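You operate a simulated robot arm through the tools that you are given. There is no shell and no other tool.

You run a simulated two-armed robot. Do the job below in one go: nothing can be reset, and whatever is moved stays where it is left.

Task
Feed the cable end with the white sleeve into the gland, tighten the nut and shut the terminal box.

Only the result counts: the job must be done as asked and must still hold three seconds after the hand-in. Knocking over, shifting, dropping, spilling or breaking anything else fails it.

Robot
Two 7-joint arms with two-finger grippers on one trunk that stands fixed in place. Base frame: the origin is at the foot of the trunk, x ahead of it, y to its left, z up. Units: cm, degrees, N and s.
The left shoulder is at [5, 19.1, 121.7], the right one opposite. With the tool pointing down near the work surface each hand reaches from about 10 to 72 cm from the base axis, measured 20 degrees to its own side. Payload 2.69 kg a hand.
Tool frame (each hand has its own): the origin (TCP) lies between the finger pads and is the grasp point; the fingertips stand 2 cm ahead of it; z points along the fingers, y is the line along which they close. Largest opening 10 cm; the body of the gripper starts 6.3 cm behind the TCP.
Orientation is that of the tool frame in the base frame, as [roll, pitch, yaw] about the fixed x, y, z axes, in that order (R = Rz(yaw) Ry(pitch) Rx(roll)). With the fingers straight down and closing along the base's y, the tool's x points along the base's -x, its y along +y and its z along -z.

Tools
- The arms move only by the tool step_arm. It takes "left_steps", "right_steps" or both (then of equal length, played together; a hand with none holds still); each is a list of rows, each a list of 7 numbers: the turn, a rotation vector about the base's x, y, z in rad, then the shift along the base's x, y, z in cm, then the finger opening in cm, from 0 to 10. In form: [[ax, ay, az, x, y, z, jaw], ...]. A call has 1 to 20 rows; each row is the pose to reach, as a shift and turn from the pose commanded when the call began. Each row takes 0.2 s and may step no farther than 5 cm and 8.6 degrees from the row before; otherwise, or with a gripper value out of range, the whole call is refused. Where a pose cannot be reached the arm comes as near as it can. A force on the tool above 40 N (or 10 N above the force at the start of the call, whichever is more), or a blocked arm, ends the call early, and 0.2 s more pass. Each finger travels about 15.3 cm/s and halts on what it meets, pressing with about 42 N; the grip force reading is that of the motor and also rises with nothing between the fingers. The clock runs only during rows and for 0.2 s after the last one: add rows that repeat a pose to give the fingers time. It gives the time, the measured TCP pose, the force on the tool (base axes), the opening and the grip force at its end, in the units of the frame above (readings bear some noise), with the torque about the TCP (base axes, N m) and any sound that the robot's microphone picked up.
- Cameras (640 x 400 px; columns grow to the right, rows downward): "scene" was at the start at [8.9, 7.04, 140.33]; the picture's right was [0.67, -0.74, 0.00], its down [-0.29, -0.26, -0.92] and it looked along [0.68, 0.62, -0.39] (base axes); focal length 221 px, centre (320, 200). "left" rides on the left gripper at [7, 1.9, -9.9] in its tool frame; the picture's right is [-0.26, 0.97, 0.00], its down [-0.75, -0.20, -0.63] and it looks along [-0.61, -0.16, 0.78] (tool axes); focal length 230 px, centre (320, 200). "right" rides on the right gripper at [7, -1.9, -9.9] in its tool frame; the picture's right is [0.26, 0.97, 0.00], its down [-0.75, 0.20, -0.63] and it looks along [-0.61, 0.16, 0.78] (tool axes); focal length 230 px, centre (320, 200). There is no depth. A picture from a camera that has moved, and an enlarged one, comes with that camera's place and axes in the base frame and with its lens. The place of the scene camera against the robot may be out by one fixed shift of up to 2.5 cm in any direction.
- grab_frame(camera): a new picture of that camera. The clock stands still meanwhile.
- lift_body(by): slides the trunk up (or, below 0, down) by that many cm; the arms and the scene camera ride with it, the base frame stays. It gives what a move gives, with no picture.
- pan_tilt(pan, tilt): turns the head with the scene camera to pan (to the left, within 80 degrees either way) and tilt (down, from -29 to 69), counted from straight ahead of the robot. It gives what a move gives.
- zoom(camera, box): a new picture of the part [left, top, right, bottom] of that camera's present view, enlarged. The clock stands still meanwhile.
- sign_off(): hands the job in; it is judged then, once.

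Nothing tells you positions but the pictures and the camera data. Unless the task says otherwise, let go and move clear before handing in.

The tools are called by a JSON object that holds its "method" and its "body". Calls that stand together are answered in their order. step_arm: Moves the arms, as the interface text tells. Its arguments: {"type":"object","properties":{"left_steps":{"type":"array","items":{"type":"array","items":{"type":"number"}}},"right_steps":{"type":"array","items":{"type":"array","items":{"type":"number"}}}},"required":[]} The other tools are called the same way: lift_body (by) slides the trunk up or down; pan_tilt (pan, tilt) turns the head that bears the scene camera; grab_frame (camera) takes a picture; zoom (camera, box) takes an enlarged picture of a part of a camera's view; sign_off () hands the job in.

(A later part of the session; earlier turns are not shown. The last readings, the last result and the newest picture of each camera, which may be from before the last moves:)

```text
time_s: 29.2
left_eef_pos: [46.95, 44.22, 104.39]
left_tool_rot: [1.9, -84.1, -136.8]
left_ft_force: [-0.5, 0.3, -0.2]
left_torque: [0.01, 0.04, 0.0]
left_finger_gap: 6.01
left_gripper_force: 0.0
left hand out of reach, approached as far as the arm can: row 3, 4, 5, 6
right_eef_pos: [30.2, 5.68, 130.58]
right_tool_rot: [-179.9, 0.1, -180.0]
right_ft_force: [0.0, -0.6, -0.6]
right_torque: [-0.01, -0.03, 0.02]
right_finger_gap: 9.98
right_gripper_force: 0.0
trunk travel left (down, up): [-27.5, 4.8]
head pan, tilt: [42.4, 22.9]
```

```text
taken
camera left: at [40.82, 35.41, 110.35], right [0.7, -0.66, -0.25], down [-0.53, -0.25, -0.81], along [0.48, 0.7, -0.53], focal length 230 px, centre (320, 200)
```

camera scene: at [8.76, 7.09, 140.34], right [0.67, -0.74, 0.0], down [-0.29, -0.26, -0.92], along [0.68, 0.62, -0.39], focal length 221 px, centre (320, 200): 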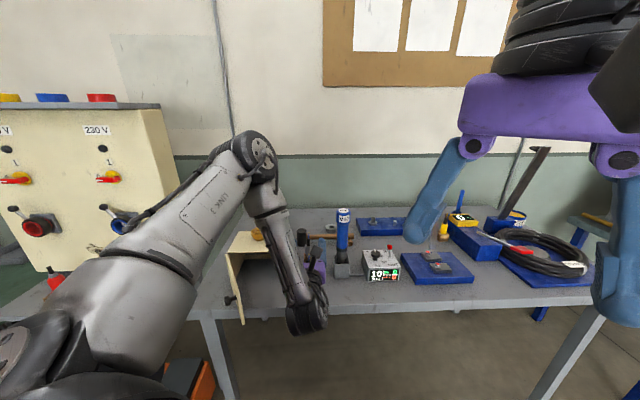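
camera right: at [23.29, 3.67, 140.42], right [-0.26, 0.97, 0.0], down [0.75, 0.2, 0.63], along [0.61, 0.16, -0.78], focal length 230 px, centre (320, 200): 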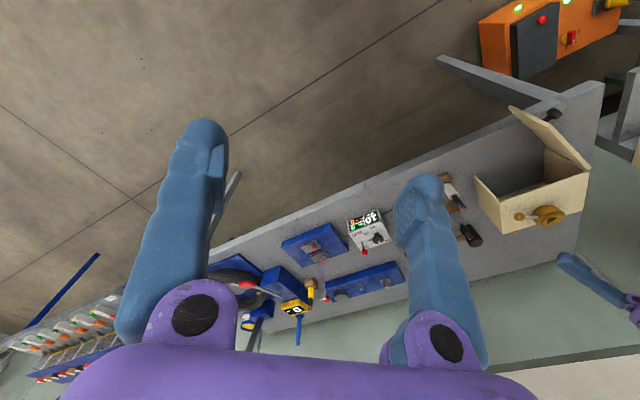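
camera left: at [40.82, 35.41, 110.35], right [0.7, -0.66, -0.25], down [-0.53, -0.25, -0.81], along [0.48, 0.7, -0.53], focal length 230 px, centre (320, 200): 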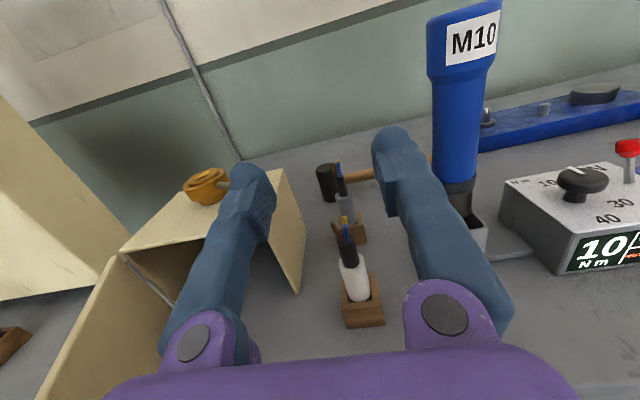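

The hand can't come closer to the body here, but it can straddle the stub from straight above with the jaws open. I'll move over the cable axis while high, then lower the trunk in stages to ease the wrist.

{"method": "step_arm", "body": {"left_steps": [[0, 0, 0, 0.5, 0.5, 4, 6], [0, 0, 0, 1.5, 1.5, 8, 6], [0, 0, 0, 3.1, 3.08, 11, 6], [0, 0, 0, 3.1, 3.08, 15.6, 6], [0, 0, 0, 3.1, 3.08, 15.6, 6]]}}

{"method": "lift_body", "body": {"by": -10}}

{"method": "grab_frame", "body": {"camera": "scene"}}

```text
time_s: 30.4
left_eef_pos: [50.3, 47.29, 119.95]
left_tool_rot: [0.7, -84.0, -135.7]
left_ft_force: [-0.4, 0.3, 0.1]
left_torque: [-0.02, 0.01, 0.0]
left_finger_gap: 5.98
left_gripper_force: 0.2
right_eef_pos: [30.33, 5.7, 130.69]
right_tool_rot: [-180.0, -0.1, 179.9]
right_ft_force: [-0.1, 0.0, 0.0]
right_torque: [0.0, 0.03, -0.02]
right_finger_gap: 10.01
right_gripper_force: 0.0
trunk travel left (down, up): [-27.5, 4.8]
head pan, tilt: [42.4, 22.9]
```

```text
time_s: 31.7
left_eef_pos: [50.11, 47.29, 109.95]
left_tool_rot: [1.2, -84.0, -136.2]
left_ft_force: [-1.0, 0.7, -0.1]
left_torque: [0.02, 0.04, 0.03]
left_finger_gap: 5.98
left_gripper_force: 0.0
right_eef_pos: [30.29, 5.71, 120.69]
right_tool_rot: [-180.0, -0.1, -180.0]
right_ft_force: [0.2, -0.3, 0.5]
right_torque: [0.03, 0.0, 0.01]
right_finger_gap: 10.01
right_gripper_force: 0.1
trunk travel left (down, up): [-17.5, 14.8]
head pan, tilt: [42.4, 22.9]
```

```text
taken
camera scene: at [8.88, 7.03, 130.34], right [0.67, -0.74, 0.0], down [-0.29, -0.26, -0.92], along [0.68, 0.62, -0.39], focal length 221 px, centre (320, 200)
```

scene: 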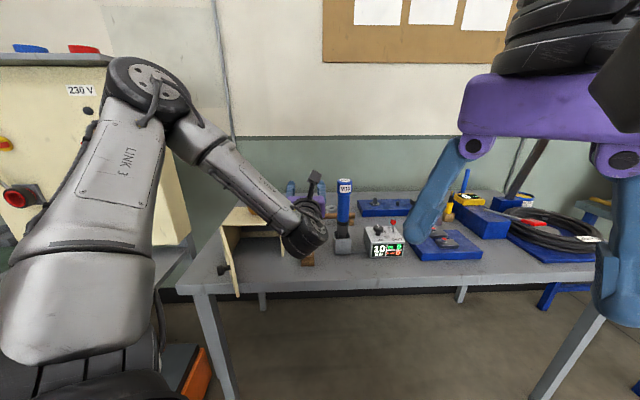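

{"method": "step_arm", "body": {"left_steps": [[0, 0, 0, 0, 0, 4, 6], [0, 0, 0, 0, 0, 8, 6], [0, 0, 0, 0, 0, 10, 6], [0, 0, 0, 0, 0, 10, 6]]}}

{"method": "lift_body", "body": {"by": -10}}

{"method": "grab_frame", "body": {"camera": "scene"}}

{"method": "grab_frame", "body": {"camera": "left"}}

```text
time_s: 32.7
left_eef_pos: [50.17, 47.34, 120.08]
left_tool_rot: [1.3, -84.0, -136.2]
left_ft_force: [0.0, 0.5, 0.2]
left_torque: [-0.03, -0.02, -0.04]
left_finger_gap: 5.99
left_gripper_force: 0.0
right_eef_pos: [30.32, 5.69, 120.49]
right_tool_rot: [-180.0, 0.0, -180.0]
right_ft_force: [-0.5, -1.3, -0.3]
right_torque: [-0.03, 0.01, 0.01]
right_finger_gap: 9.98
right_gripper_force: 0.0
trunk travel left (down, up): [-17.5, 14.8]
head pan, tilt: [42.4, 22.9]
```

```text
time_s: 34.1
left_eef_pos: [50.13, 47.32, 110.18]
left_tool_rot: [1.2, -84.1, -136.2]
left_ft_force: [0.1, -0.6, -0.1]
left_torque: [0.02, 0.03, -0.01]
left_finger_gap: 6.0
left_gripper_force: 0.0
right_eef_pos: [30.21, 5.6, 110.59]
right_tool_rot: [179.9, 0.0, -180.0]
right_ft_force: [0.1, 0.1, 0.4]
right_torque: [0.02, 0.01, 0.02]
right_finger_gap: 10.01
right_gripper_force: 0.0
trunk travel left (down, up): [-7.5, 24.8]
head pan, tilt: [42.4, 22.9]
```

```text
taken
camera scene: at [8.88, 7.03, 120.34], right [0.67, -0.74, 0.0], down [-0.29, -0.26, -0.92], along [0.68, 0.62, -0.39], focal length 221 px, centre (320, 200)
```

scene: 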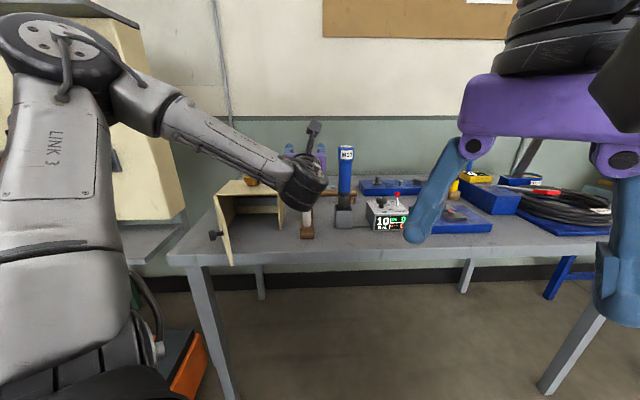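

```text
taken
camera left: at [44.0, 38.49, 116.01], right [0.7, -0.67, -0.25], down [-0.53, -0.25, -0.81], along [0.48, 0.7, -0.52], focal length 230 px, centre (320, 200)
```

left: 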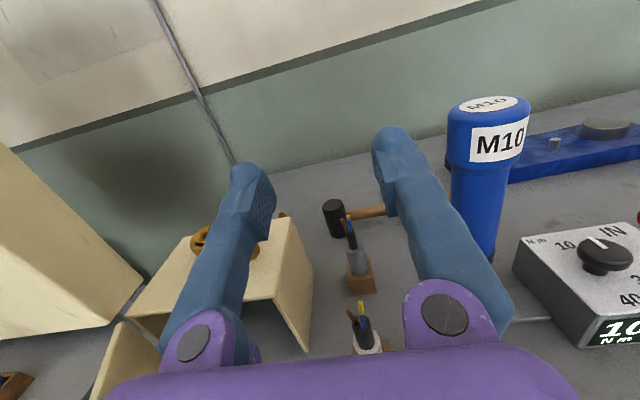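

{"method": "zoom", "body": {"camera": "left", "box": [320, 280, 420, 360]}}

{"method": "zoom", "body": {"camera": "scene", "box": [200, 110, 440, 270]}}

```text
5.00 times, centred on (370, 320) of left
camera zoom: at [44.0, 38.49, 116.01], right [0.7, -0.67, -0.25], down [-0.53, -0.25, -0.81], along [0.48, 0.7, -0.52], focal length 1150 px, centre (70, -400)
```

zoom: 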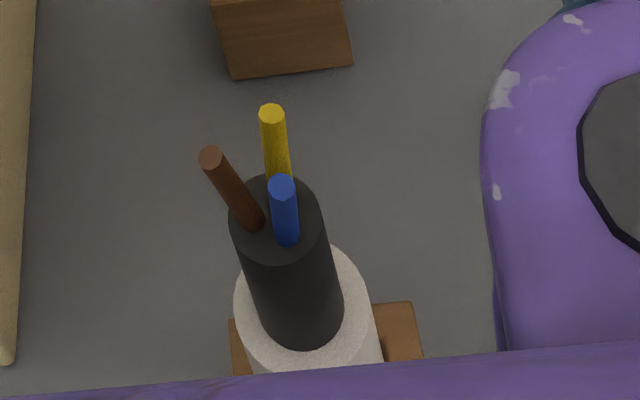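

```text
2.50 times, centred on (320, 190) of scene
camera zoom: at [8.88, 7.03, 120.34], right [0.67, -0.74, 0.0], down [-0.29, -0.26, -0.92], along [0.68, 0.62, -0.39], focal length 552 px, centre (320, 225)
```

zoom: 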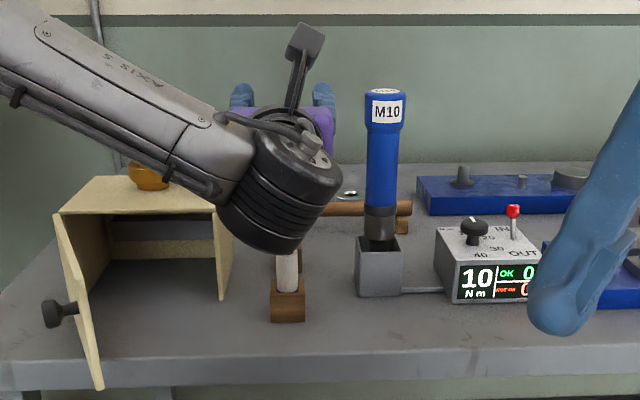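

The cable axis is centred laterally between the fingers. I'll descend to just above the grasp height and check.

{"method": "step_arm", "body": {"left_steps": [[0, 0, 0, -0.1, -0.1, -4.5, 6], [0, 0, 0, -0.2, -0.2, -9, 6], [0, 0, 0, -0.2, -0.2, -13, 6], [0, 0, 0, -0.2, -0.2, -16.5, 6], [0, 0, 0, -0.2, -0.2, -16.5, 6]]}}

{"method": "grab_frame", "body": {"camera": "left"}}

{"method": "grab_frame", "body": {"camera": "scene"}}

```text
time_s: 35.3
left_eef_pos: [49.91, 47.06, 93.56]
left_tool_rot: [1.6, -84.0, -136.8]
left_ft_force: [-0.4, -0.5, 0.5]
left_torque: [-0.01, -0.01, -0.02]
left_finger_gap: 6.01
left_gripper_force: 0.1
right_eef_pos: [30.31, 5.58, 110.64]
right_tool_rot: [-179.9, 0.0, 179.9]
right_ft_force: [0.7, -0.4, -0.4]
right_torque: [0.01, -0.01, 0.04]
right_finger_gap: 9.99
right_gripper_force: 0.0
trunk travel left (down, up): [-7.5, 24.8]
head pan, tilt: [42.4, 22.9]
```

```text
taken
camera left: at [43.79, 38.26, 99.42], right [0.7, -0.67, -0.25], down [-0.53, -0.25, -0.81], along [0.48, 0.7, -0.52], focal length 230 px, centre (320, 200)
```

left: 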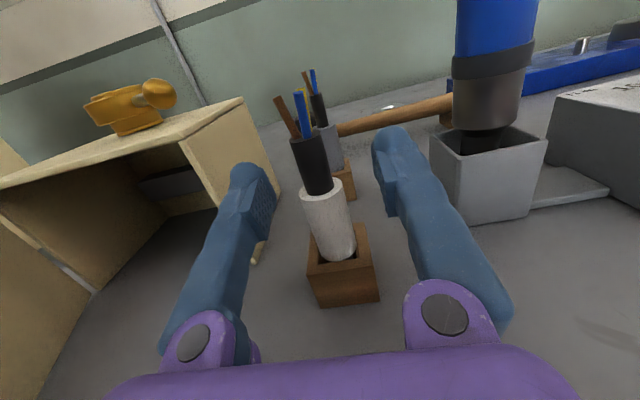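

```text
taken
camera scene: at [8.9, 7.03, 120.33], right [0.67, -0.74, 0.0], down [-0.29, -0.26, -0.92], along [0.68, 0.62, -0.39], focal length 221 px, centre (320, 200)
```

scene: 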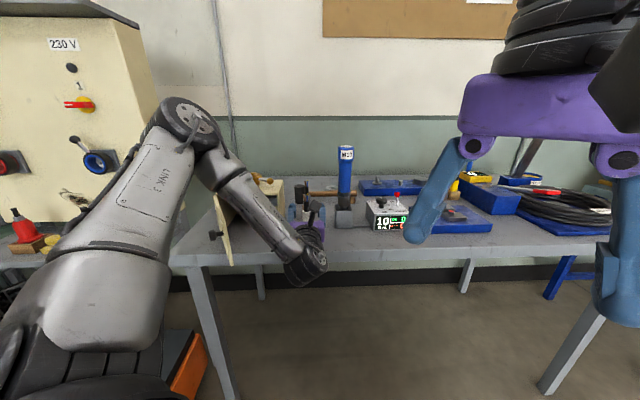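

{"method": "zoom", "body": {"camera": "left", "box": [260, 60, 400, 310]}}

{"method": "zoom", "body": {"camera": "left", "box": [280, 130, 400, 210]}}

```text
1.60 times, centred on (330, 185) of left
camera zoom: at [43.79, 38.26, 99.42], right [0.7, -0.67, -0.25], down [-0.53, -0.25, -0.81], along [0.48, 0.7, -0.52], focal length 368 px, centre (304, 224)
```

zoom: 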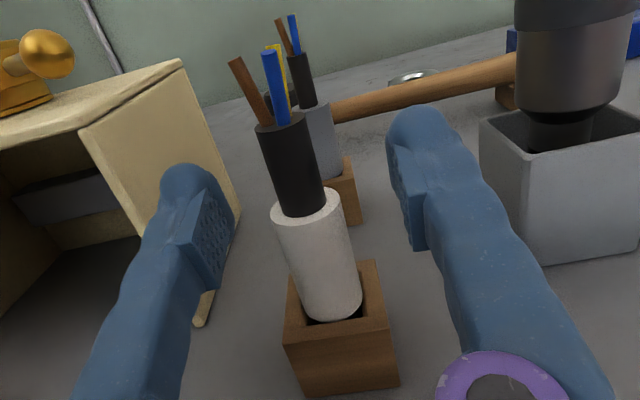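

```text
5.00 times, centred on (340, 170) of left
camera zoom: at [43.79, 38.26, 99.42], right [0.7, -0.67, -0.25], down [-0.53, -0.25, -0.81], along [0.48, 0.7, -0.52], focal length 1150 px, centre (220, 350)
```

zoom: 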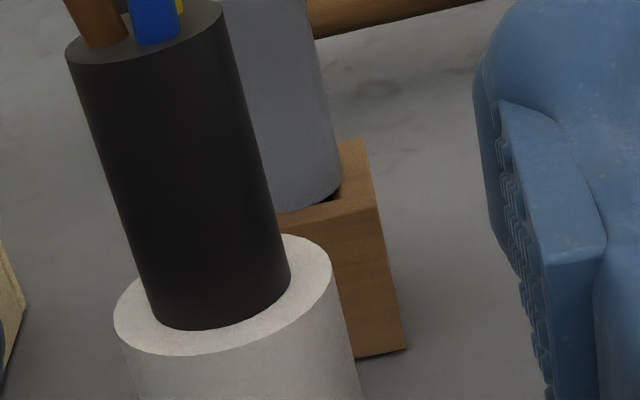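

The stub is 0.5 cm ahead of the TCP and laterally centred. I'll descend to grasp height, then close.

{"method": "step_arm", "body": {"left_steps": [[0, 0, 0, 0.05, 0.05, -1.5, 6], [0, 0, 0, 0.1, 0.1, -3.0, 6], [0, 0, 0, 0.1, 0.1, -3.26, 6], [0, 0, 0, 0.1, 0.1, -3.26, 6]]}}

{"method": "grab_frame", "body": {"camera": "left"}}

{"method": "zoom", "body": {"camera": "scene", "box": [200, 150, 380, 290]}}

```text
time_s: 36.3
left_eef_pos: [50.03, 47.13, 90.36]
left_tool_rot: [1.6, -83.8, -136.5]
left_ft_force: [-0.9, 1.3, 6.1]
left_torque: [-0.19, 0.42, -0.09]
left_finger_gap: 6.0
left_gripper_force: 0.0
right_eef_pos: [30.16, 5.66, 110.62]
right_tool_rot: [-179.9, 0.0, 180.0]
right_ft_force: [-0.1, 0.3, 0.5]
right_torque: [-0.01, -0.04, 0.04]
right_finger_gap: 10.0
right_gripper_force: 0.1
trunk travel left (down, up): [-7.5, 24.8]
head pan, tilt: [42.4, 22.9]
```

```text
taken
camera left: at [43.88, 38.34, 96.3], right [0.7, -0.66, -0.25], down [-0.53, -0.25, -0.81], along [0.48, 0.71, -0.52], focal length 230 px, centre (320, 200)
```

left: 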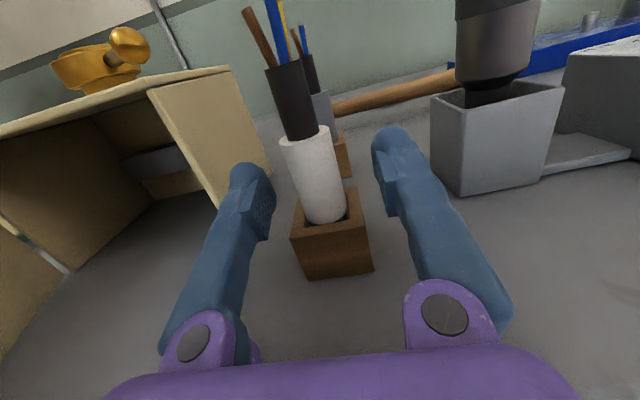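

```text
2.86 times, centred on (290, 220) of scene
camera zoom: at [8.86, 7.01, 120.34], right [0.67, -0.74, 0.0], down [-0.29, -0.26, -0.92], along [0.68, 0.62, -0.39], focal length 632 px, centre (406, 143)
```

zoom: 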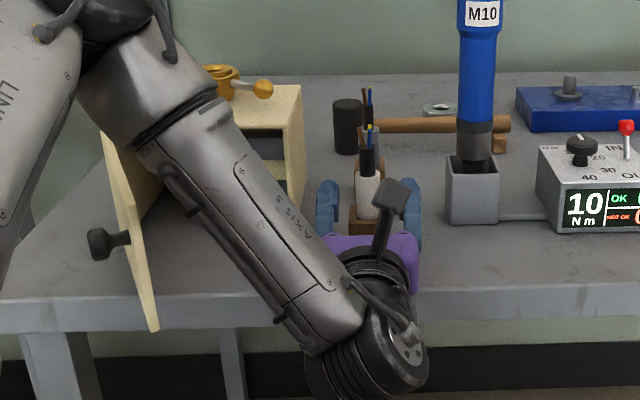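

There is about 6 N of upward contact around 7 cm behind the TCP. I'll raise the hand slightly and see if it clears.

{"method": "step_arm", "body": {"left_steps": [[0, 0, 0, 0, 0, 0.2, 6], [0, 0, 0, 0, 0, 0.4, 6], [0, 0, 0, 0, 0, 0.4, 6]]}}

{"method": "zoom", "body": {"camera": "scene", "box": [270, 190, 330, 250]}}

```text
time_s: 37.1
left_eef_pos: [49.9, 47.11, 90.6]
left_tool_rot: [1.2, -84.0, -136.1]
left_ft_force: [1.2, -0.7, -0.7]
left_torque: [0.02, 0.0, -0.02]
left_finger_gap: 6.0
left_gripper_force: 0.1
right_eef_pos: [30.33, 5.69, 110.58]
right_tool_rot: [-179.9, 0.1, -179.9]
right_ft_force: [0.1, -0.2, 0.4]
right_torque: [0.02, -0.03, 0.0]
right_finger_gap: 9.99
right_gripper_force: 0.1
trunk travel left (down, up): [-7.5, 24.8]
head pan, tilt: [42.4, 22.9]
```

```text
6.67 times, centred on (300, 220) of scene
camera zoom: at [8.9, 7.04, 120.33], right [0.67, -0.74, 0.0], down [-0.29, -0.26, -0.92], along [0.68, 0.62, -0.39], focal length 1473 px, centre (453, 67)
```

zoom: 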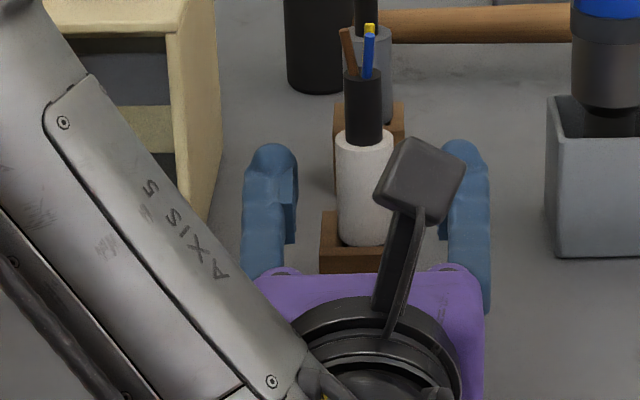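

Contact has cleared. Closing gently on the sleeve now.

{"method": "step_arm", "body": {"left_steps": [[0, 0, 0, 0, 0, 0, 4], [0, 0, 0, 0, 0, 0, 3], [0, 0, 0, 0, 0, 0, 2.7], [0, 0, 0, 0, 0, 0, 2.5], [0, 0, 0, 0, 0, 0, 2.3], [0, 0, 0, 0, 0, 0, 1.5], [0, 0, 0, 0, 0, 0, 0], [0, 0, 0, 0, 0, 0, 0]]}}

{"method": "grab_frame", "body": {"camera": "left"}}

{"method": "zoom", "body": {"camera": "scene", "box": [270, 190, 330, 250]}}

```text
time_s: 38.9
left_eef_pos: [50.0, 47.2, 90.72]
left_tool_rot: [2.0, -83.9, -136.9]
left_ft_force: [6.6, 11.3, 6.4]
left_torque: [0.16, -0.12, -0.02]
left_finger_gap: 1.8
left_gripper_force: 41.7
right_eef_pos: [30.33, 5.7, 110.7]
right_tool_rot: [179.9, 0.0, 180.0]
right_ft_force: [0.4, 1.0, 0.1]
right_torque: [0.03, -0.01, -0.01]
right_finger_gap: 10.0
right_gripper_force: 0.1
trunk travel left (down, up): [-7.5, 24.8]
head pan, tilt: [42.4, 22.9]
```

```text
taken
camera left: at [43.93, 38.43, 96.69], right [0.7, -0.66, -0.25], down [-0.53, -0.25, -0.81], along [0.48, 0.71, -0.52], focal length 230 px, centre (320, 200)
```

left: 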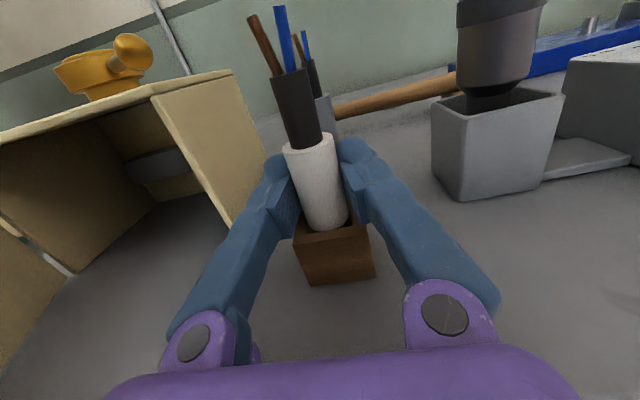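

```text
6.67 times, centred on (300, 220) of scene
camera zoom: at [8.91, 7.09, 120.33], right [0.67, -0.74, 0.0], down [-0.29, -0.26, -0.92], along [0.68, 0.62, -0.39], focal length 1473 px, centre (453, 67)
```

zoom: 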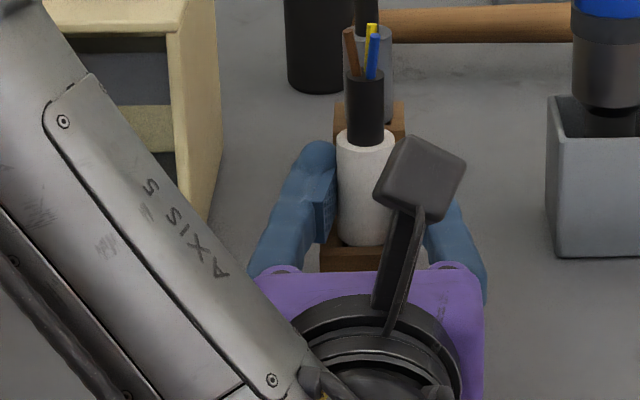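

The sleeve is gripped with a 1.8 cm gap at 42 N. I'll lift slowly and check that the block stays put.

{"method": "step_arm", "body": {"left_steps": [[0, 0, 0, 0, 0, 0.3, 0], [0, 0, 0, 0, 0, 0.7, 0], [0, 0, 0, 0, 0, 1.2, 0], [0, 0, 0, 0, 0, 1.2, 0]]}}

{"method": "grab_frame", "body": {"camera": "left"}}

{"method": "zoom", "body": {"camera": "scene", "box": [270, 190, 330, 250]}}

```text
time_s: 39.9
left_eef_pos: [50.08, 47.06, 91.8]
left_tool_rot: [1.1, -84.1, -136.1]
left_ft_force: [-0.3, 0.5, -1.0]
left_torque: [-0.02, -0.02, 0.02]
left_finger_gap: 1.77
left_gripper_force: 41.9
right_eef_pos: [30.28, 5.67, 110.56]
right_tool_rot: [-179.9, 0.0, -180.0]
right_ft_force: [-0.4, 0.4, 0.7]
right_torque: [0.04, 0.0, 0.04]
right_finger_gap: 9.99
right_gripper_force: 0.0
trunk travel left (down, up): [-7.5, 24.8]
head pan, tilt: [42.4, 22.9]
```

```text
taken
camera left: at [43.92, 38.42, 97.81], right [0.7, -0.67, -0.25], down [-0.53, -0.25, -0.81], along [0.48, 0.7, -0.53], focal length 230 px, centre (320, 200)
```

left: 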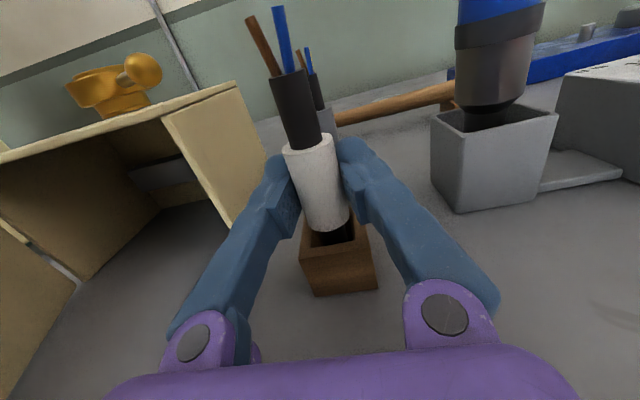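

```text
6.67 times, centred on (300, 220) of scene
camera zoom: at [8.91, 7.05, 120.32], right [0.67, -0.74, 0.0], down [-0.29, -0.26, -0.92], along [0.68, 0.62, -0.39], focal length 1473 px, centre (453, 67)
```

zoom: 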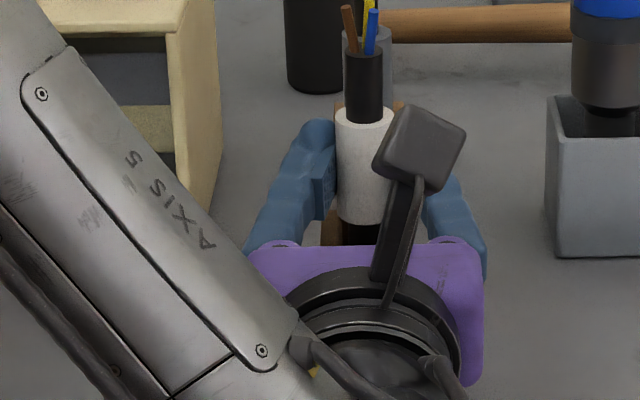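

The block stays put. Under the white sleeve there is another black section, so I'll lift the stub fully out and look at its lower end.

{"method": "step_arm", "body": {"left_steps": [[0, 0, 0, 0, 0, 2, 0], [0, 0, 0, 0, 0, 5, 0], [0, 0, 0, 0, 0, 9, 0], [0, 0, 0, 0, 0, 13, 0], [0, 0, 0, 0, 0, 13, 0]]}}

{"method": "grab_frame", "body": {"camera": "left"}}

{"method": "zoom", "body": {"camera": "scene", "box": [260, 120, 350, 240]}}

{"method": "zoom", "body": {"camera": "left", "box": [240, 60, 400, 310]}}

```text
time_s: 41.1
left_eef_pos: [49.97, 47.12, 104.82]
left_tool_rot: [1.1, -84.1, -136.0]
left_ft_force: [-0.2, 0.1, -0.5]
left_torque: [0.04, -0.01, -0.02]
left_finger_gap: 1.76
left_gripper_force: 42.5
right_eef_pos: [30.25, 5.69, 110.64]
right_tool_rot: [180.0, 0.0, 180.0]
right_ft_force: [0.1, 0.0, 0.4]
right_torque: [0.01, 0.03, 0.0]
right_finger_gap: 10.0
right_gripper_force: 0.0
trunk travel left (down, up): [-7.5, 24.8]
head pan, tilt: [42.4, 22.9]
```

```text
taken
camera left: at [43.81, 38.36, 110.85], right [0.7, -0.67, -0.25], down [-0.53, -0.25, -0.81], along [0.48, 0.7, -0.53], focal length 230 px, centre (320, 200)
```

left: 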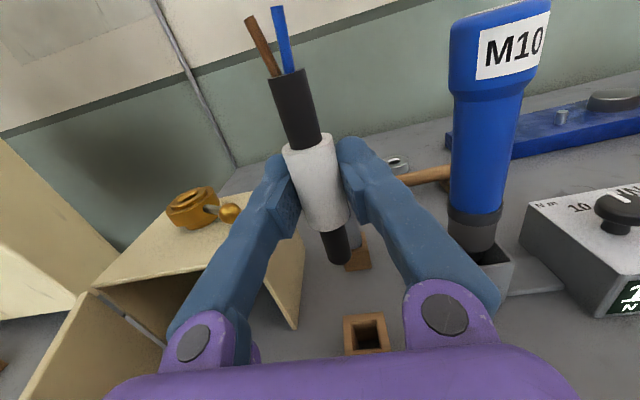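

```text
3.33 times, centred on (305, 180) of scene
camera zoom: at [8.91, 7.05, 120.32], right [0.67, -0.74, 0.0], down [-0.29, -0.26, -0.92], along [0.68, 0.62, -0.39], focal length 737 px, centre (370, 267)
```

zoom: 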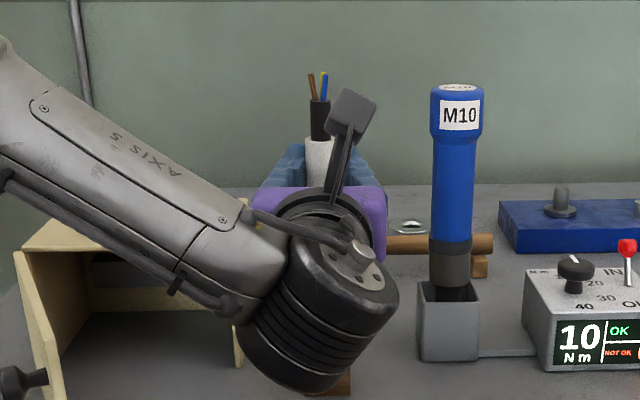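

```text
1.60 times, centred on (320, 185) of left
camera zoom: at [43.81, 38.36, 110.85], right [0.7, -0.67, -0.25], down [-0.53, -0.25, -0.81], along [0.48, 0.7, -0.53], focal length 368 px, centre (320, 224)
```

zoom: 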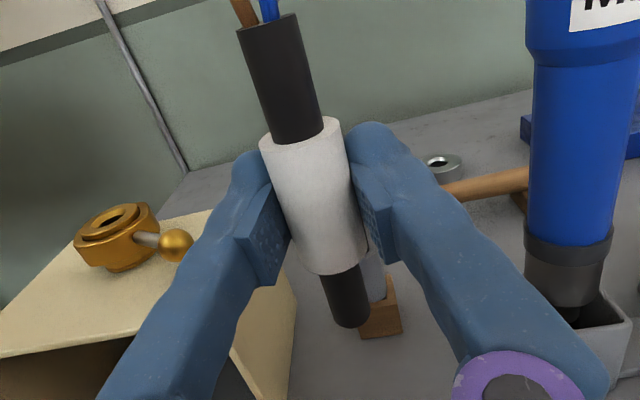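

{"method": "zoom", "body": {"camera": "left", "box": [300, 200, 380, 280]}}

{"method": "zoom", "body": {"camera": "left", "box": [230, 0, 350, 150]}}

{"method": "grab_frame", "body": {"camera": "right"}}

```text
5.00 times, centred on (340, 240) of left
camera zoom: at [43.81, 38.36, 110.85], right [0.7, -0.67, -0.25], down [-0.53, -0.25, -0.81], along [0.48, 0.7, -0.53], focal length 1150 px, centre (220, 0)
```

zoom: 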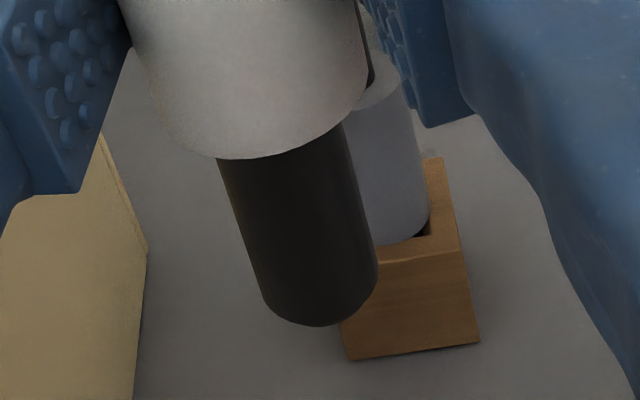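

```text
2.67 times, centred on (290, 75) of left
camera zoom: at [43.81, 38.36, 110.85], right [0.7, -0.67, -0.25], down [-0.53, -0.25, -0.81], along [0.48, 0.7, -0.53], focal length 614 px, centre (400, 533)
```

zoom: 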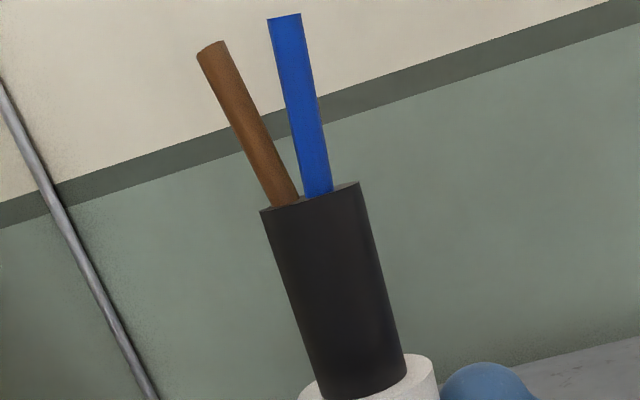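

```text
taken
camera right: at [23.35, 3.73, 120.4], right [-0.26, 0.97, 0.0], down [0.75, 0.2, 0.63], along [0.61, 0.16, -0.78], focal length 230 px, centre (320, 200)
```

right: 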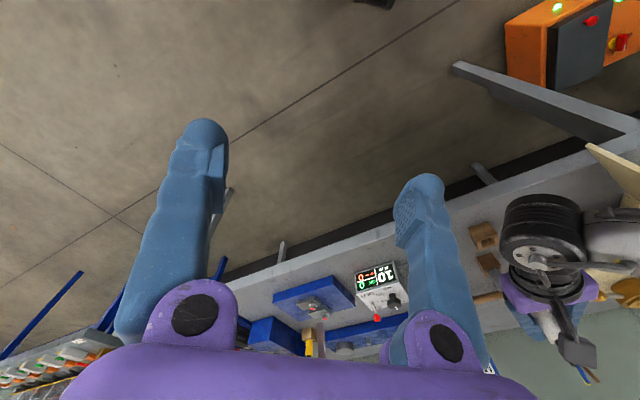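

The stub is symmetric: a black rod about 11 cm long with the sleeve centred, and the wires on top splay slightly wider than the gland hole. Before deciding which end to feed, I'll carry it high above the gland and look steeply down the hole.

{"method": "step_arm", "body": {"left_steps": [[0, 0, 0, 0, 0, 4, 0], [0, 0, 0, 0, 0, 8, 0], [0, 0, 0, 0, 2, 12, 0], [0, 0, 0, -0.5, 6, 13, 0], [0, 0, 0, -1.5, 10, 13, 0], [0, 0, 0, -2.5, 14, 13, 0], [0, 0, 0, -3.5, 17.5, 13, 0], [0, 0, 0, -4.1, 20, 13, 0], [0, 0, 0, -4.1, 20, 13, 0]]}}

{"method": "grab_frame", "body": {"camera": "left"}}

{"method": "grab_frame", "body": {"camera": "scene"}}

```text
time_s: 43.1
left_eef_pos: [45.83, 67.22, 117.68]
left_tool_rot: [1.2, -84.0, -136.2]
left_ft_force: [0.2, 0.5, -1.9]
left_torque: [0.02, 0.0, -0.03]
left_finger_gap: 1.74
left_gripper_force: 41.7
right_eef_pos: [30.25, 5.77, 110.53]
right_tool_rot: [179.9, 0.0, 179.9]
right_ft_force: [-0.8, 0.1, -0.1]
right_torque: [0.01, 0.01, 0.0]
right_finger_gap: 10.02
right_gripper_force: 0.0
trunk travel left (down, up): [-7.5, 24.8]
head pan, tilt: [42.4, 22.9]
```

```text
taken
camera left: at [39.74, 58.5, 123.75], right [0.7, -0.67, -0.25], down [-0.53, -0.25, -0.81], along [0.48, 0.7, -0.52], focal length 230 px, centre (320, 200)
```

left: 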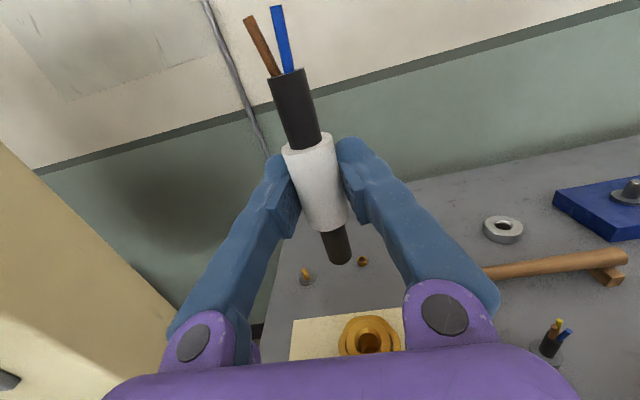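

```text
taken
camera scene: at [8.9, 7.05, 120.33], right [0.67, -0.74, 0.0], down [-0.29, -0.26, -0.92], along [0.68, 0.62, -0.39], focal length 221 px, centre (320, 200)
```

scene: 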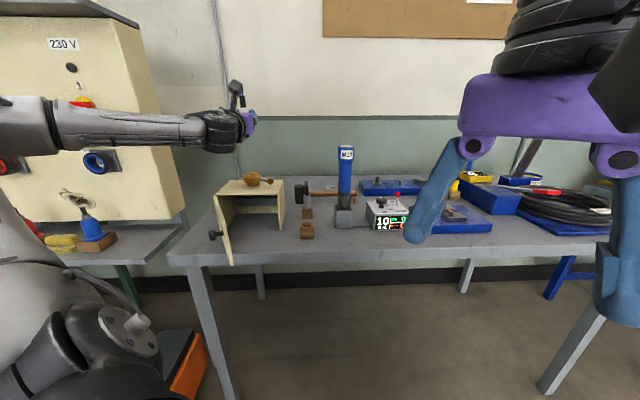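

{"method": "zoom", "body": {"camera": "left", "box": [330, 305, 410, 360]}}

{"method": "zoom", "body": {"camera": "left", "box": [350, 320, 390, 355]}}

{"method": "zoom", "body": {"camera": "left", "box": [490, 290, 600, 370]}}

{"method": "zoom", "body": {"camera": "scene", "box": [190, 160, 350, 260]}}

```text
7.27 times, centred on (370, 332) of left
camera zoom: at [39.74, 58.5, 123.75], right [0.7, -0.67, -0.25], down [-0.53, -0.25, -0.81], along [0.48, 0.7, -0.52], focal length 1673 px, centre (-44, -764)
```

zoom: 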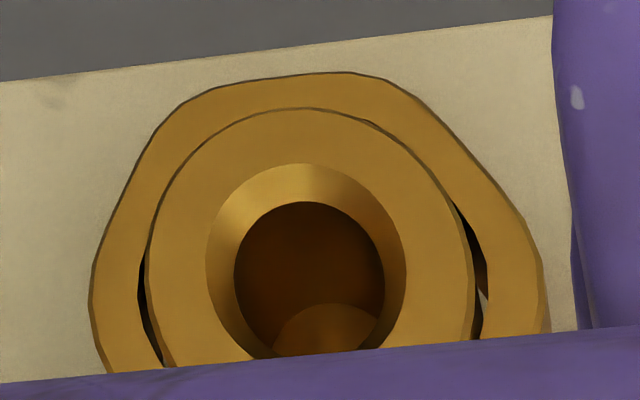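

```text
11.43 times, centred on (370, 338) of left
camera zoom: at [39.74, 58.5, 123.75], right [0.7, -0.67, -0.25], down [-0.53, -0.25, -0.81], along [0.48, 0.7, -0.52], focal length 2629 px, centre (-251, -1371)
```

zoom: 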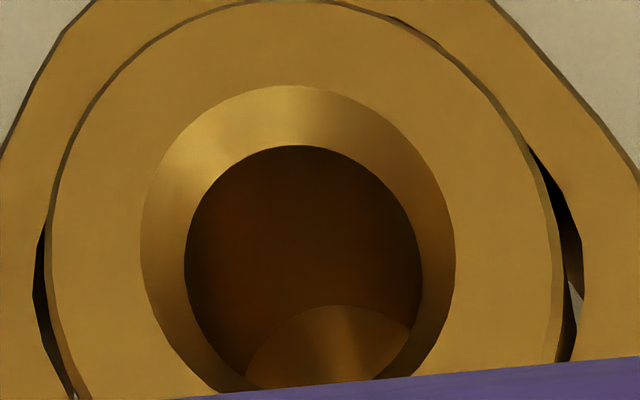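

```text
5.00 times, centred on (545, 330) of left
camera zoom: at [39.74, 58.5, 123.75], right [0.7, -0.67, -0.25], down [-0.53, -0.25, -0.81], along [0.48, 0.7, -0.52], focal length 1150 px, centre (-805, -450)
```

zoom: 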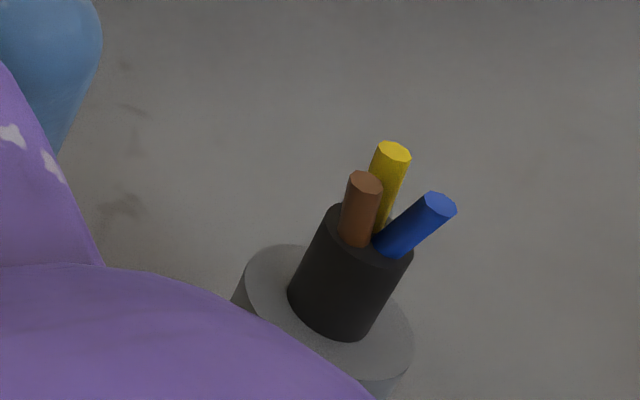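

```text
4.00 times, centred on (270, 210) of scene
camera zoom: at [8.9, 7.05, 120.33], right [0.67, -0.74, 0.0], down [-0.29, -0.26, -0.92], along [0.68, 0.62, -0.39], focal length 884 px, centre (520, 160)
```

zoom: 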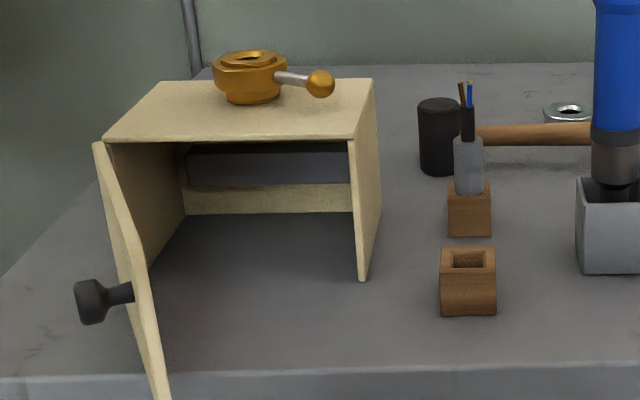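

The hole is blind: its floor is about 3.2 cm down, which matches the rod's lower 3.1 cm end with the sleeve seating on the rim. The wired end (about 5 cm and splayed) could not fit. So the stub goes in upright, and I'll align and lower to just above the mouth.

{"method": "step_arm", "body": {"left_steps": [[0, 0, 0, 0.09, -0.07, -3, 0], [0, 0, 0, 0.09, -0.07, -6, 0], [0, 0, 0, 0.09, -0.07, -9, 0], [0, 0, 0, 0.09, -0.07, -10, 0], [0, 0, 0, 0.09, -0.07, -10, 0]]}}

{"method": "grab_frame", "body": {"camera": "left"}}

{"method": "zoom", "body": {"camera": "scene", "box": [200, 110, 320, 210]}}

{"method": "zoom", "body": {"camera": "left", "box": [280, 200, 400, 300]}}

{"method": "grab_frame", "body": {"camera": "right"}}

```text
time_s: 44.3
left_eef_pos: [46.06, 67.05, 107.82]
left_tool_rot: [1.2, -84.0, -136.3]
left_ft_force: [-0.8, 1.1, -0.4]
left_torque: [0.02, 0.02, -0.05]
left_finger_gap: 1.75
left_gripper_force: 42.0
right_eef_pos: [30.36, 5.56, 110.68]
right_tool_rot: [-180.0, 0.0, -179.9]
right_ft_force: [0.1, -1.5, 0.8]
right_torque: [0.0, 0.01, -0.06]
right_finger_gap: 10.0
right_gripper_force: 0.0
trunk travel left (down, up): [-7.5, 24.8]
head pan, tilt: [42.4, 22.9]
```

```text
taken
camera left: at [39.88, 58.33, 113.82], right [0.7, -0.66, -0.25], down [-0.53, -0.25, -0.81], along [0.48, 0.7, -0.52], focal length 230 px, centre (320, 200)
```

left: 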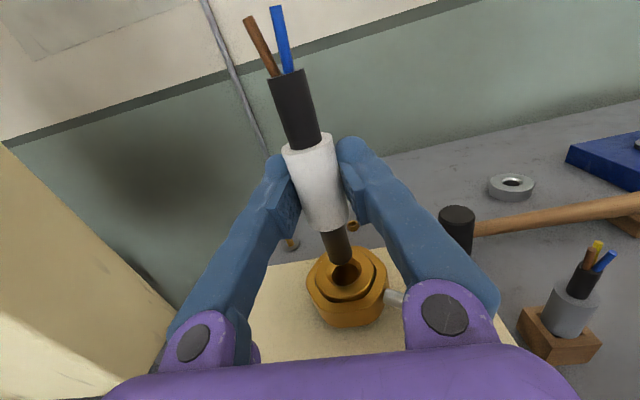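

```text
4.00 times, centred on (260, 160) of scene
camera zoom: at [8.9, 7.04, 120.33], right [0.67, -0.74, 0.0], down [-0.29, -0.26, -0.92], along [0.68, 0.62, -0.39], focal length 884 px, centre (560, 360)
```

zoom: 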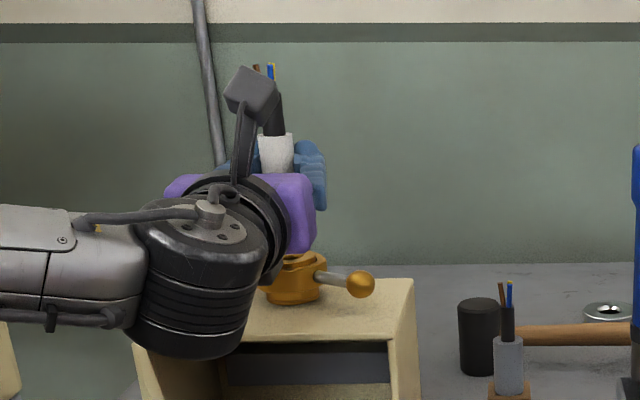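

```text
4.00 times, centred on (340, 250) of left
camera zoom: at [39.88, 58.33, 113.82], right [0.7, -0.66, -0.25], down [-0.53, -0.25, -0.81], along [0.48, 0.7, -0.52], focal length 920 px, centre (240, 0)
```

zoom: 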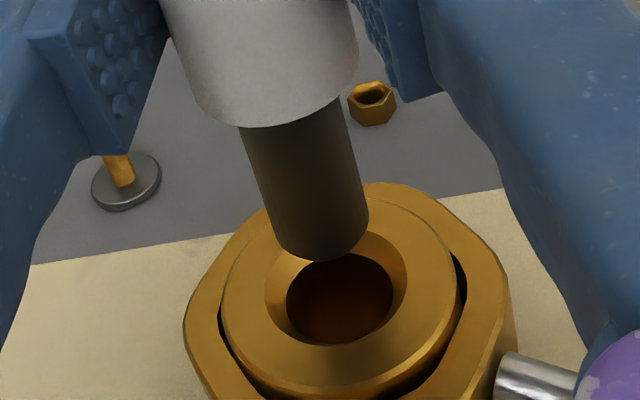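

```text
taken
camera right: at [23.34, 3.72, 120.4], right [-0.26, 0.97, 0.0], down [0.75, 0.2, 0.63], along [0.61, 0.16, -0.78], focal length 230 px, centre (320, 200)
```

right: 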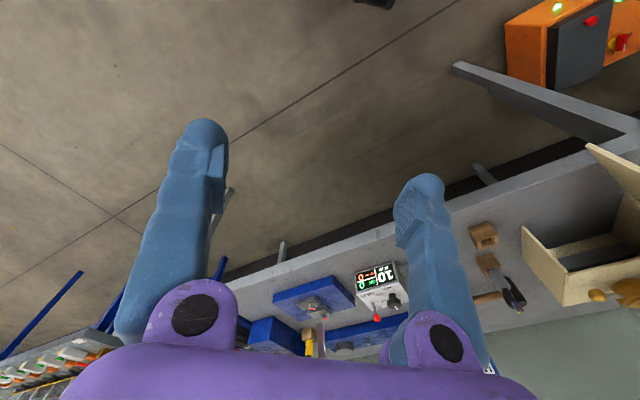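

The rod is laterally aligned and about 0.2 cm too far forward. I'll correct that and lower to the mouth plane.

{"method": "step_arm", "body": {"left_steps": [[0, 0, 0, -0.1, -0.1, -0.5, 0], [0, 0, 0, -0.1, -0.1, -1.1, 0], [0, 0, 0, -0.1, -0.1, -1.1, 0]]}}

{"method": "zoom", "body": {"camera": "left", "box": [280, 200, 400, 300]}}

{"method": "zoom", "body": {"camera": "scene", "box": [240, 130, 310, 190]}}

```text
time_s: 45.1
left_eef_pos: [45.88, 66.87, 106.63]
left_tool_rot: [1.1, -84.1, -136.2]
left_ft_force: [0.2, -0.3, -1.1]
left_torque: [0.0, -0.03, -0.01]
left_finger_gap: 1.74
left_gripper_force: 42.1
right_eef_pos: [30.18, 5.61, 110.62]
right_tool_rot: [-180.0, 0.0, 179.9]
right_ft_force: [-0.4, 0.5, -0.6]
right_torque: [0.01, -0.03, 0.02]
right_finger_gap: 10.0
right_gripper_force: 0.0
trunk travel left (down, up): [-7.5, 24.8]
head pan, tilt: [42.4, 22.9]
```

```text
4.00 times, centred on (340, 250) of left
camera zoom: at [39.81, 58.22, 112.69], right [0.7, -0.67, -0.25], down [-0.53, -0.25, -0.81], along [0.48, 0.7, -0.53], focal length 920 px, centre (240, 0)
```

zoom: 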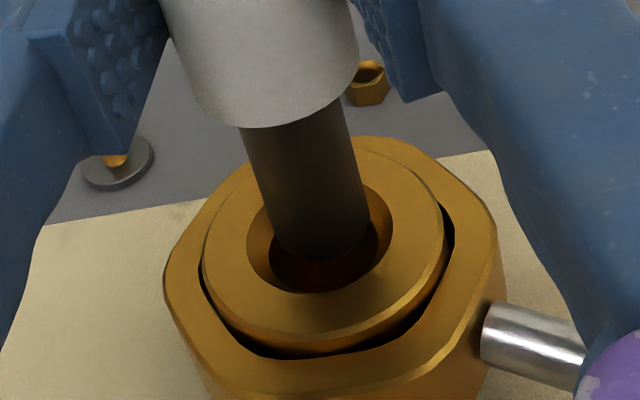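

```text
6.67 times, centred on (275, 160) of scene
camera zoom: at [8.9, 7.04, 120.33], right [0.67, -0.74, 0.0], down [-0.29, -0.26, -0.92], along [0.68, 0.62, -0.39], focal length 1473 px, centre (620, 467)
```

zoom: 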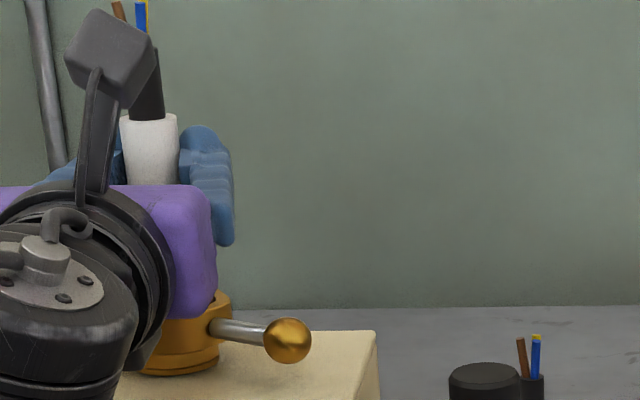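

{"method": "step_arm", "body": {"left_steps": [[0, 0, 0, -0.06, -0.06, -0.3, 0], [0, 0, 0, -0.06, -0.06, -0.6, 0], [0, 0, 0, -0.06, -0.06, -0.9, 0], [0, 0, 0, -0.06, -0.06, -0.9, 0]]}}

{"method": "zoom", "body": {"camera": "left", "box": [280, 180, 400, 280]}}

```text
time_s: 46.1
left_eef_pos: [45.89, 66.88, 105.82]
left_tool_rot: [1.3, -84.1, -136.4]
left_ft_force: [1.3, 1.5, -0.4]
left_torque: [0.03, -0.03, 0.01]
left_finger_gap: 1.71
left_gripper_force: 41.8
right_eef_pos: [30.18, 5.72, 110.59]
right_tool_rot: [-180.0, 0.1, 180.0]
right_ft_force: [0.0, -0.1, -0.3]
right_torque: [0.0, -0.04, 0.0]
right_finger_gap: 10.03
right_gripper_force: 0.1
trunk travel left (down, up): [-7.5, 24.8]
head pan, tilt: [42.4, 22.9]
```

```text
4.00 times, centred on (340, 230) of left
camera zoom: at [39.72, 58.14, 111.81], right [0.7, -0.66, -0.25], down [-0.53, -0.25, -0.81], along [0.48, 0.7, -0.52], focal length 920 px, centre (240, 80)
```

zoom: 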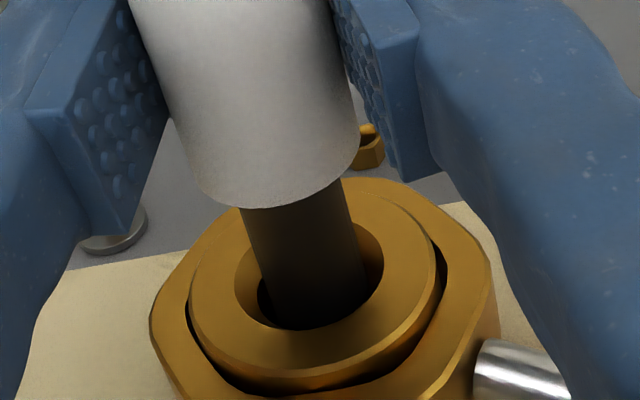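

{"method": "step_arm", "body": {"left_steps": [[0, 0, 0, -0.03, 0.08, 0, 0], [0, 0, 0, -0.03, 0.08, -0.3, 0], [0, 0, 0, -0.03, 0.08, -0.6, 0], [0, 0, 0, -0.03, 0.08, -0.9, 0], [0, 0, 0, -0.03, 0.08, -0.9, 0]]}}

{"method": "zoom", "body": {"camera": "left", "box": [280, 160, 400, 260]}}

```text
time_s: 47.3
left_eef_pos: [45.8, 67.02, 105.02]
left_tool_rot: [1.1, -84.0, -136.1]
left_ft_force: [-0.2, 0.1, -2.1]
left_torque: [0.03, -0.03, -0.02]
left_finger_gap: 1.68
left_gripper_force: 42.3
right_eef_pos: [30.38, 5.72, 110.59]
right_tool_rot: [-180.0, 0.0, -179.9]
right_ft_force: [-0.2, 0.3, 0.3]
right_torque: [0.01, 0.02, 0.04]
right_finger_gap: 10.02
right_gripper_force: 0.0
trunk travel left (down, up): [-7.5, 24.8]
head pan, tilt: [42.4, 22.9]
```

```text
4.00 times, centred on (340, 210) of left
camera zoom: at [39.71, 58.23, 110.93], right [0.7, -0.66, -0.25], down [-0.53, -0.25, -0.81], along [0.48, 0.7, -0.52], focal length 920 px, centre (240, 160)
```

zoom: 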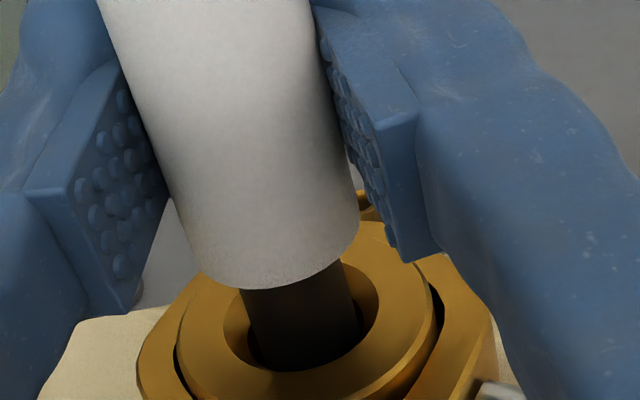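

{"method": "step_arm", "body": {"left_steps": [[0, 0, 0, 0, 0, -0.3, 0], [0, 0, 0, 0, 0, -0.6, 0], [0, 0, 0, 0, 0, -0.9, 0], [0, 0, 0, 0, 0, -0.9, 0]]}}

{"method": "zoom", "body": {"camera": "left", "box": [280, 140, 400, 240]}}

{"method": "zoom", "body": {"camera": "scene", "box": [220, 130, 310, 220]}}

```text
time_s: 48.3
left_eef_pos: [45.91, 67.09, 103.98]
left_tool_rot: [1.4, -84.2, -136.4]
left_ft_force: [0.2, 0.5, -1.0]
left_torque: [0.01, -0.03, -0.02]
left_finger_gap: 1.71
left_gripper_force: 41.7
right_eef_pos: [30.25, 5.64, 110.54]
right_tool_rot: [-180.0, 0.0, -180.0]
right_ft_force: [1.2, -0.5, 0.1]
right_torque: [0.01, 0.01, 0.0]
right_finger_gap: 10.01
right_gripper_force: 0.0
trunk travel left (down, up): [-7.5, 24.8]
head pan, tilt: [42.4, 22.9]
```

```text
4.00 times, centred on (340, 190) of left
camera zoom: at [39.73, 58.27, 110.0], right [0.7, -0.67, -0.25], down [-0.53, -0.25, -0.81], along [0.48, 0.7, -0.53], focal length 920 px, centre (240, 240)
```

zoom: 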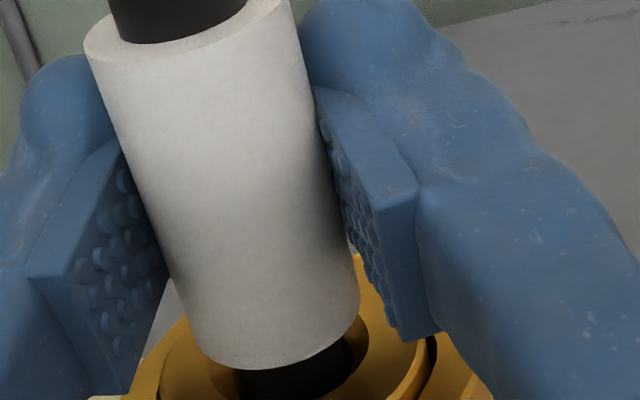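

```text
4.44 times, centred on (265, 175) of scene
camera zoom: at [8.9, 7.05, 120.33], right [0.67, -0.74, 0.0], down [-0.29, -0.26, -0.92], along [0.68, 0.62, -0.39], focal length 982 px, centre (564, 311)
```

zoom: 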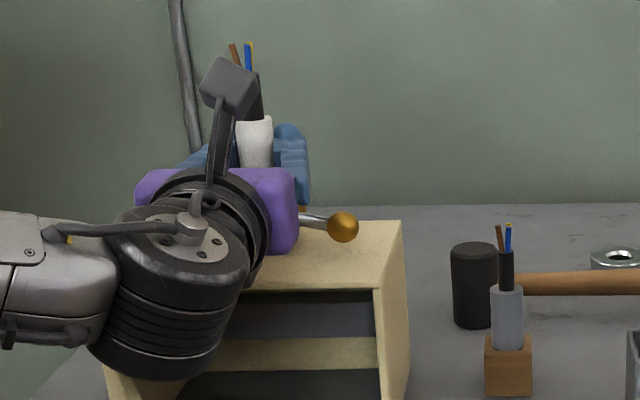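

{"method": "step_arm", "body": {"left_steps": [[0, 0, 0, 0, 0, -0.2, 0], [0, 0, 0, 0, 0, -0.4, 0], [0, 0, 0, 0, 0, -0.4, 0]]}}

{"method": "zoom", "body": {"camera": "left", "box": [280, 160, 400, 260]}}

```text
time_s: 49.1
left_eef_pos: [45.85, 67.01, 103.64]
left_tool_rot: [1.1, -84.1, -136.2]
left_ft_force: [0.0, 0.6, 0.1]
left_torque: [0.0, -0.03, -0.04]
left_finger_gap: 1.69
left_gripper_force: 42.2
right_eef_pos: [30.27, 5.67, 110.69]
right_tool_rot: [179.9, 0.0, -179.9]
right_ft_force: [-0.6, 0.3, 0.6]
right_torque: [0.0, 0.0, 0.0]
right_finger_gap: 9.98
right_gripper_force: 0.1
trunk travel left (down, up): [-7.5, 24.8]
head pan, tilt: [42.4, 22.9]
```

```text
4.00 times, centred on (340, 210) of left
camera zoom: at [39.72, 58.27, 109.61], right [0.7, -0.67, -0.25], down [-0.53, -0.25, -0.81], along [0.48, 0.7, -0.52], focal length 920 px, centre (240, 160)
```

zoom: 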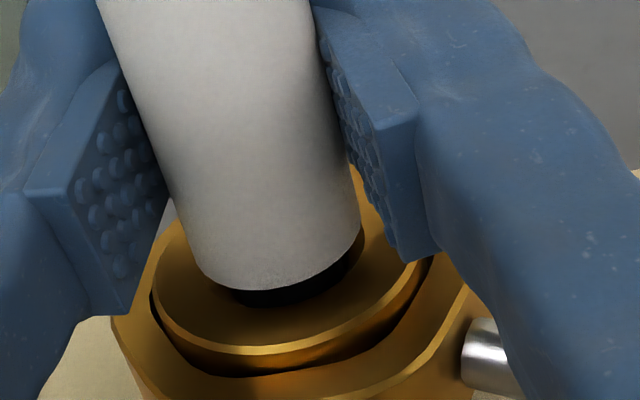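

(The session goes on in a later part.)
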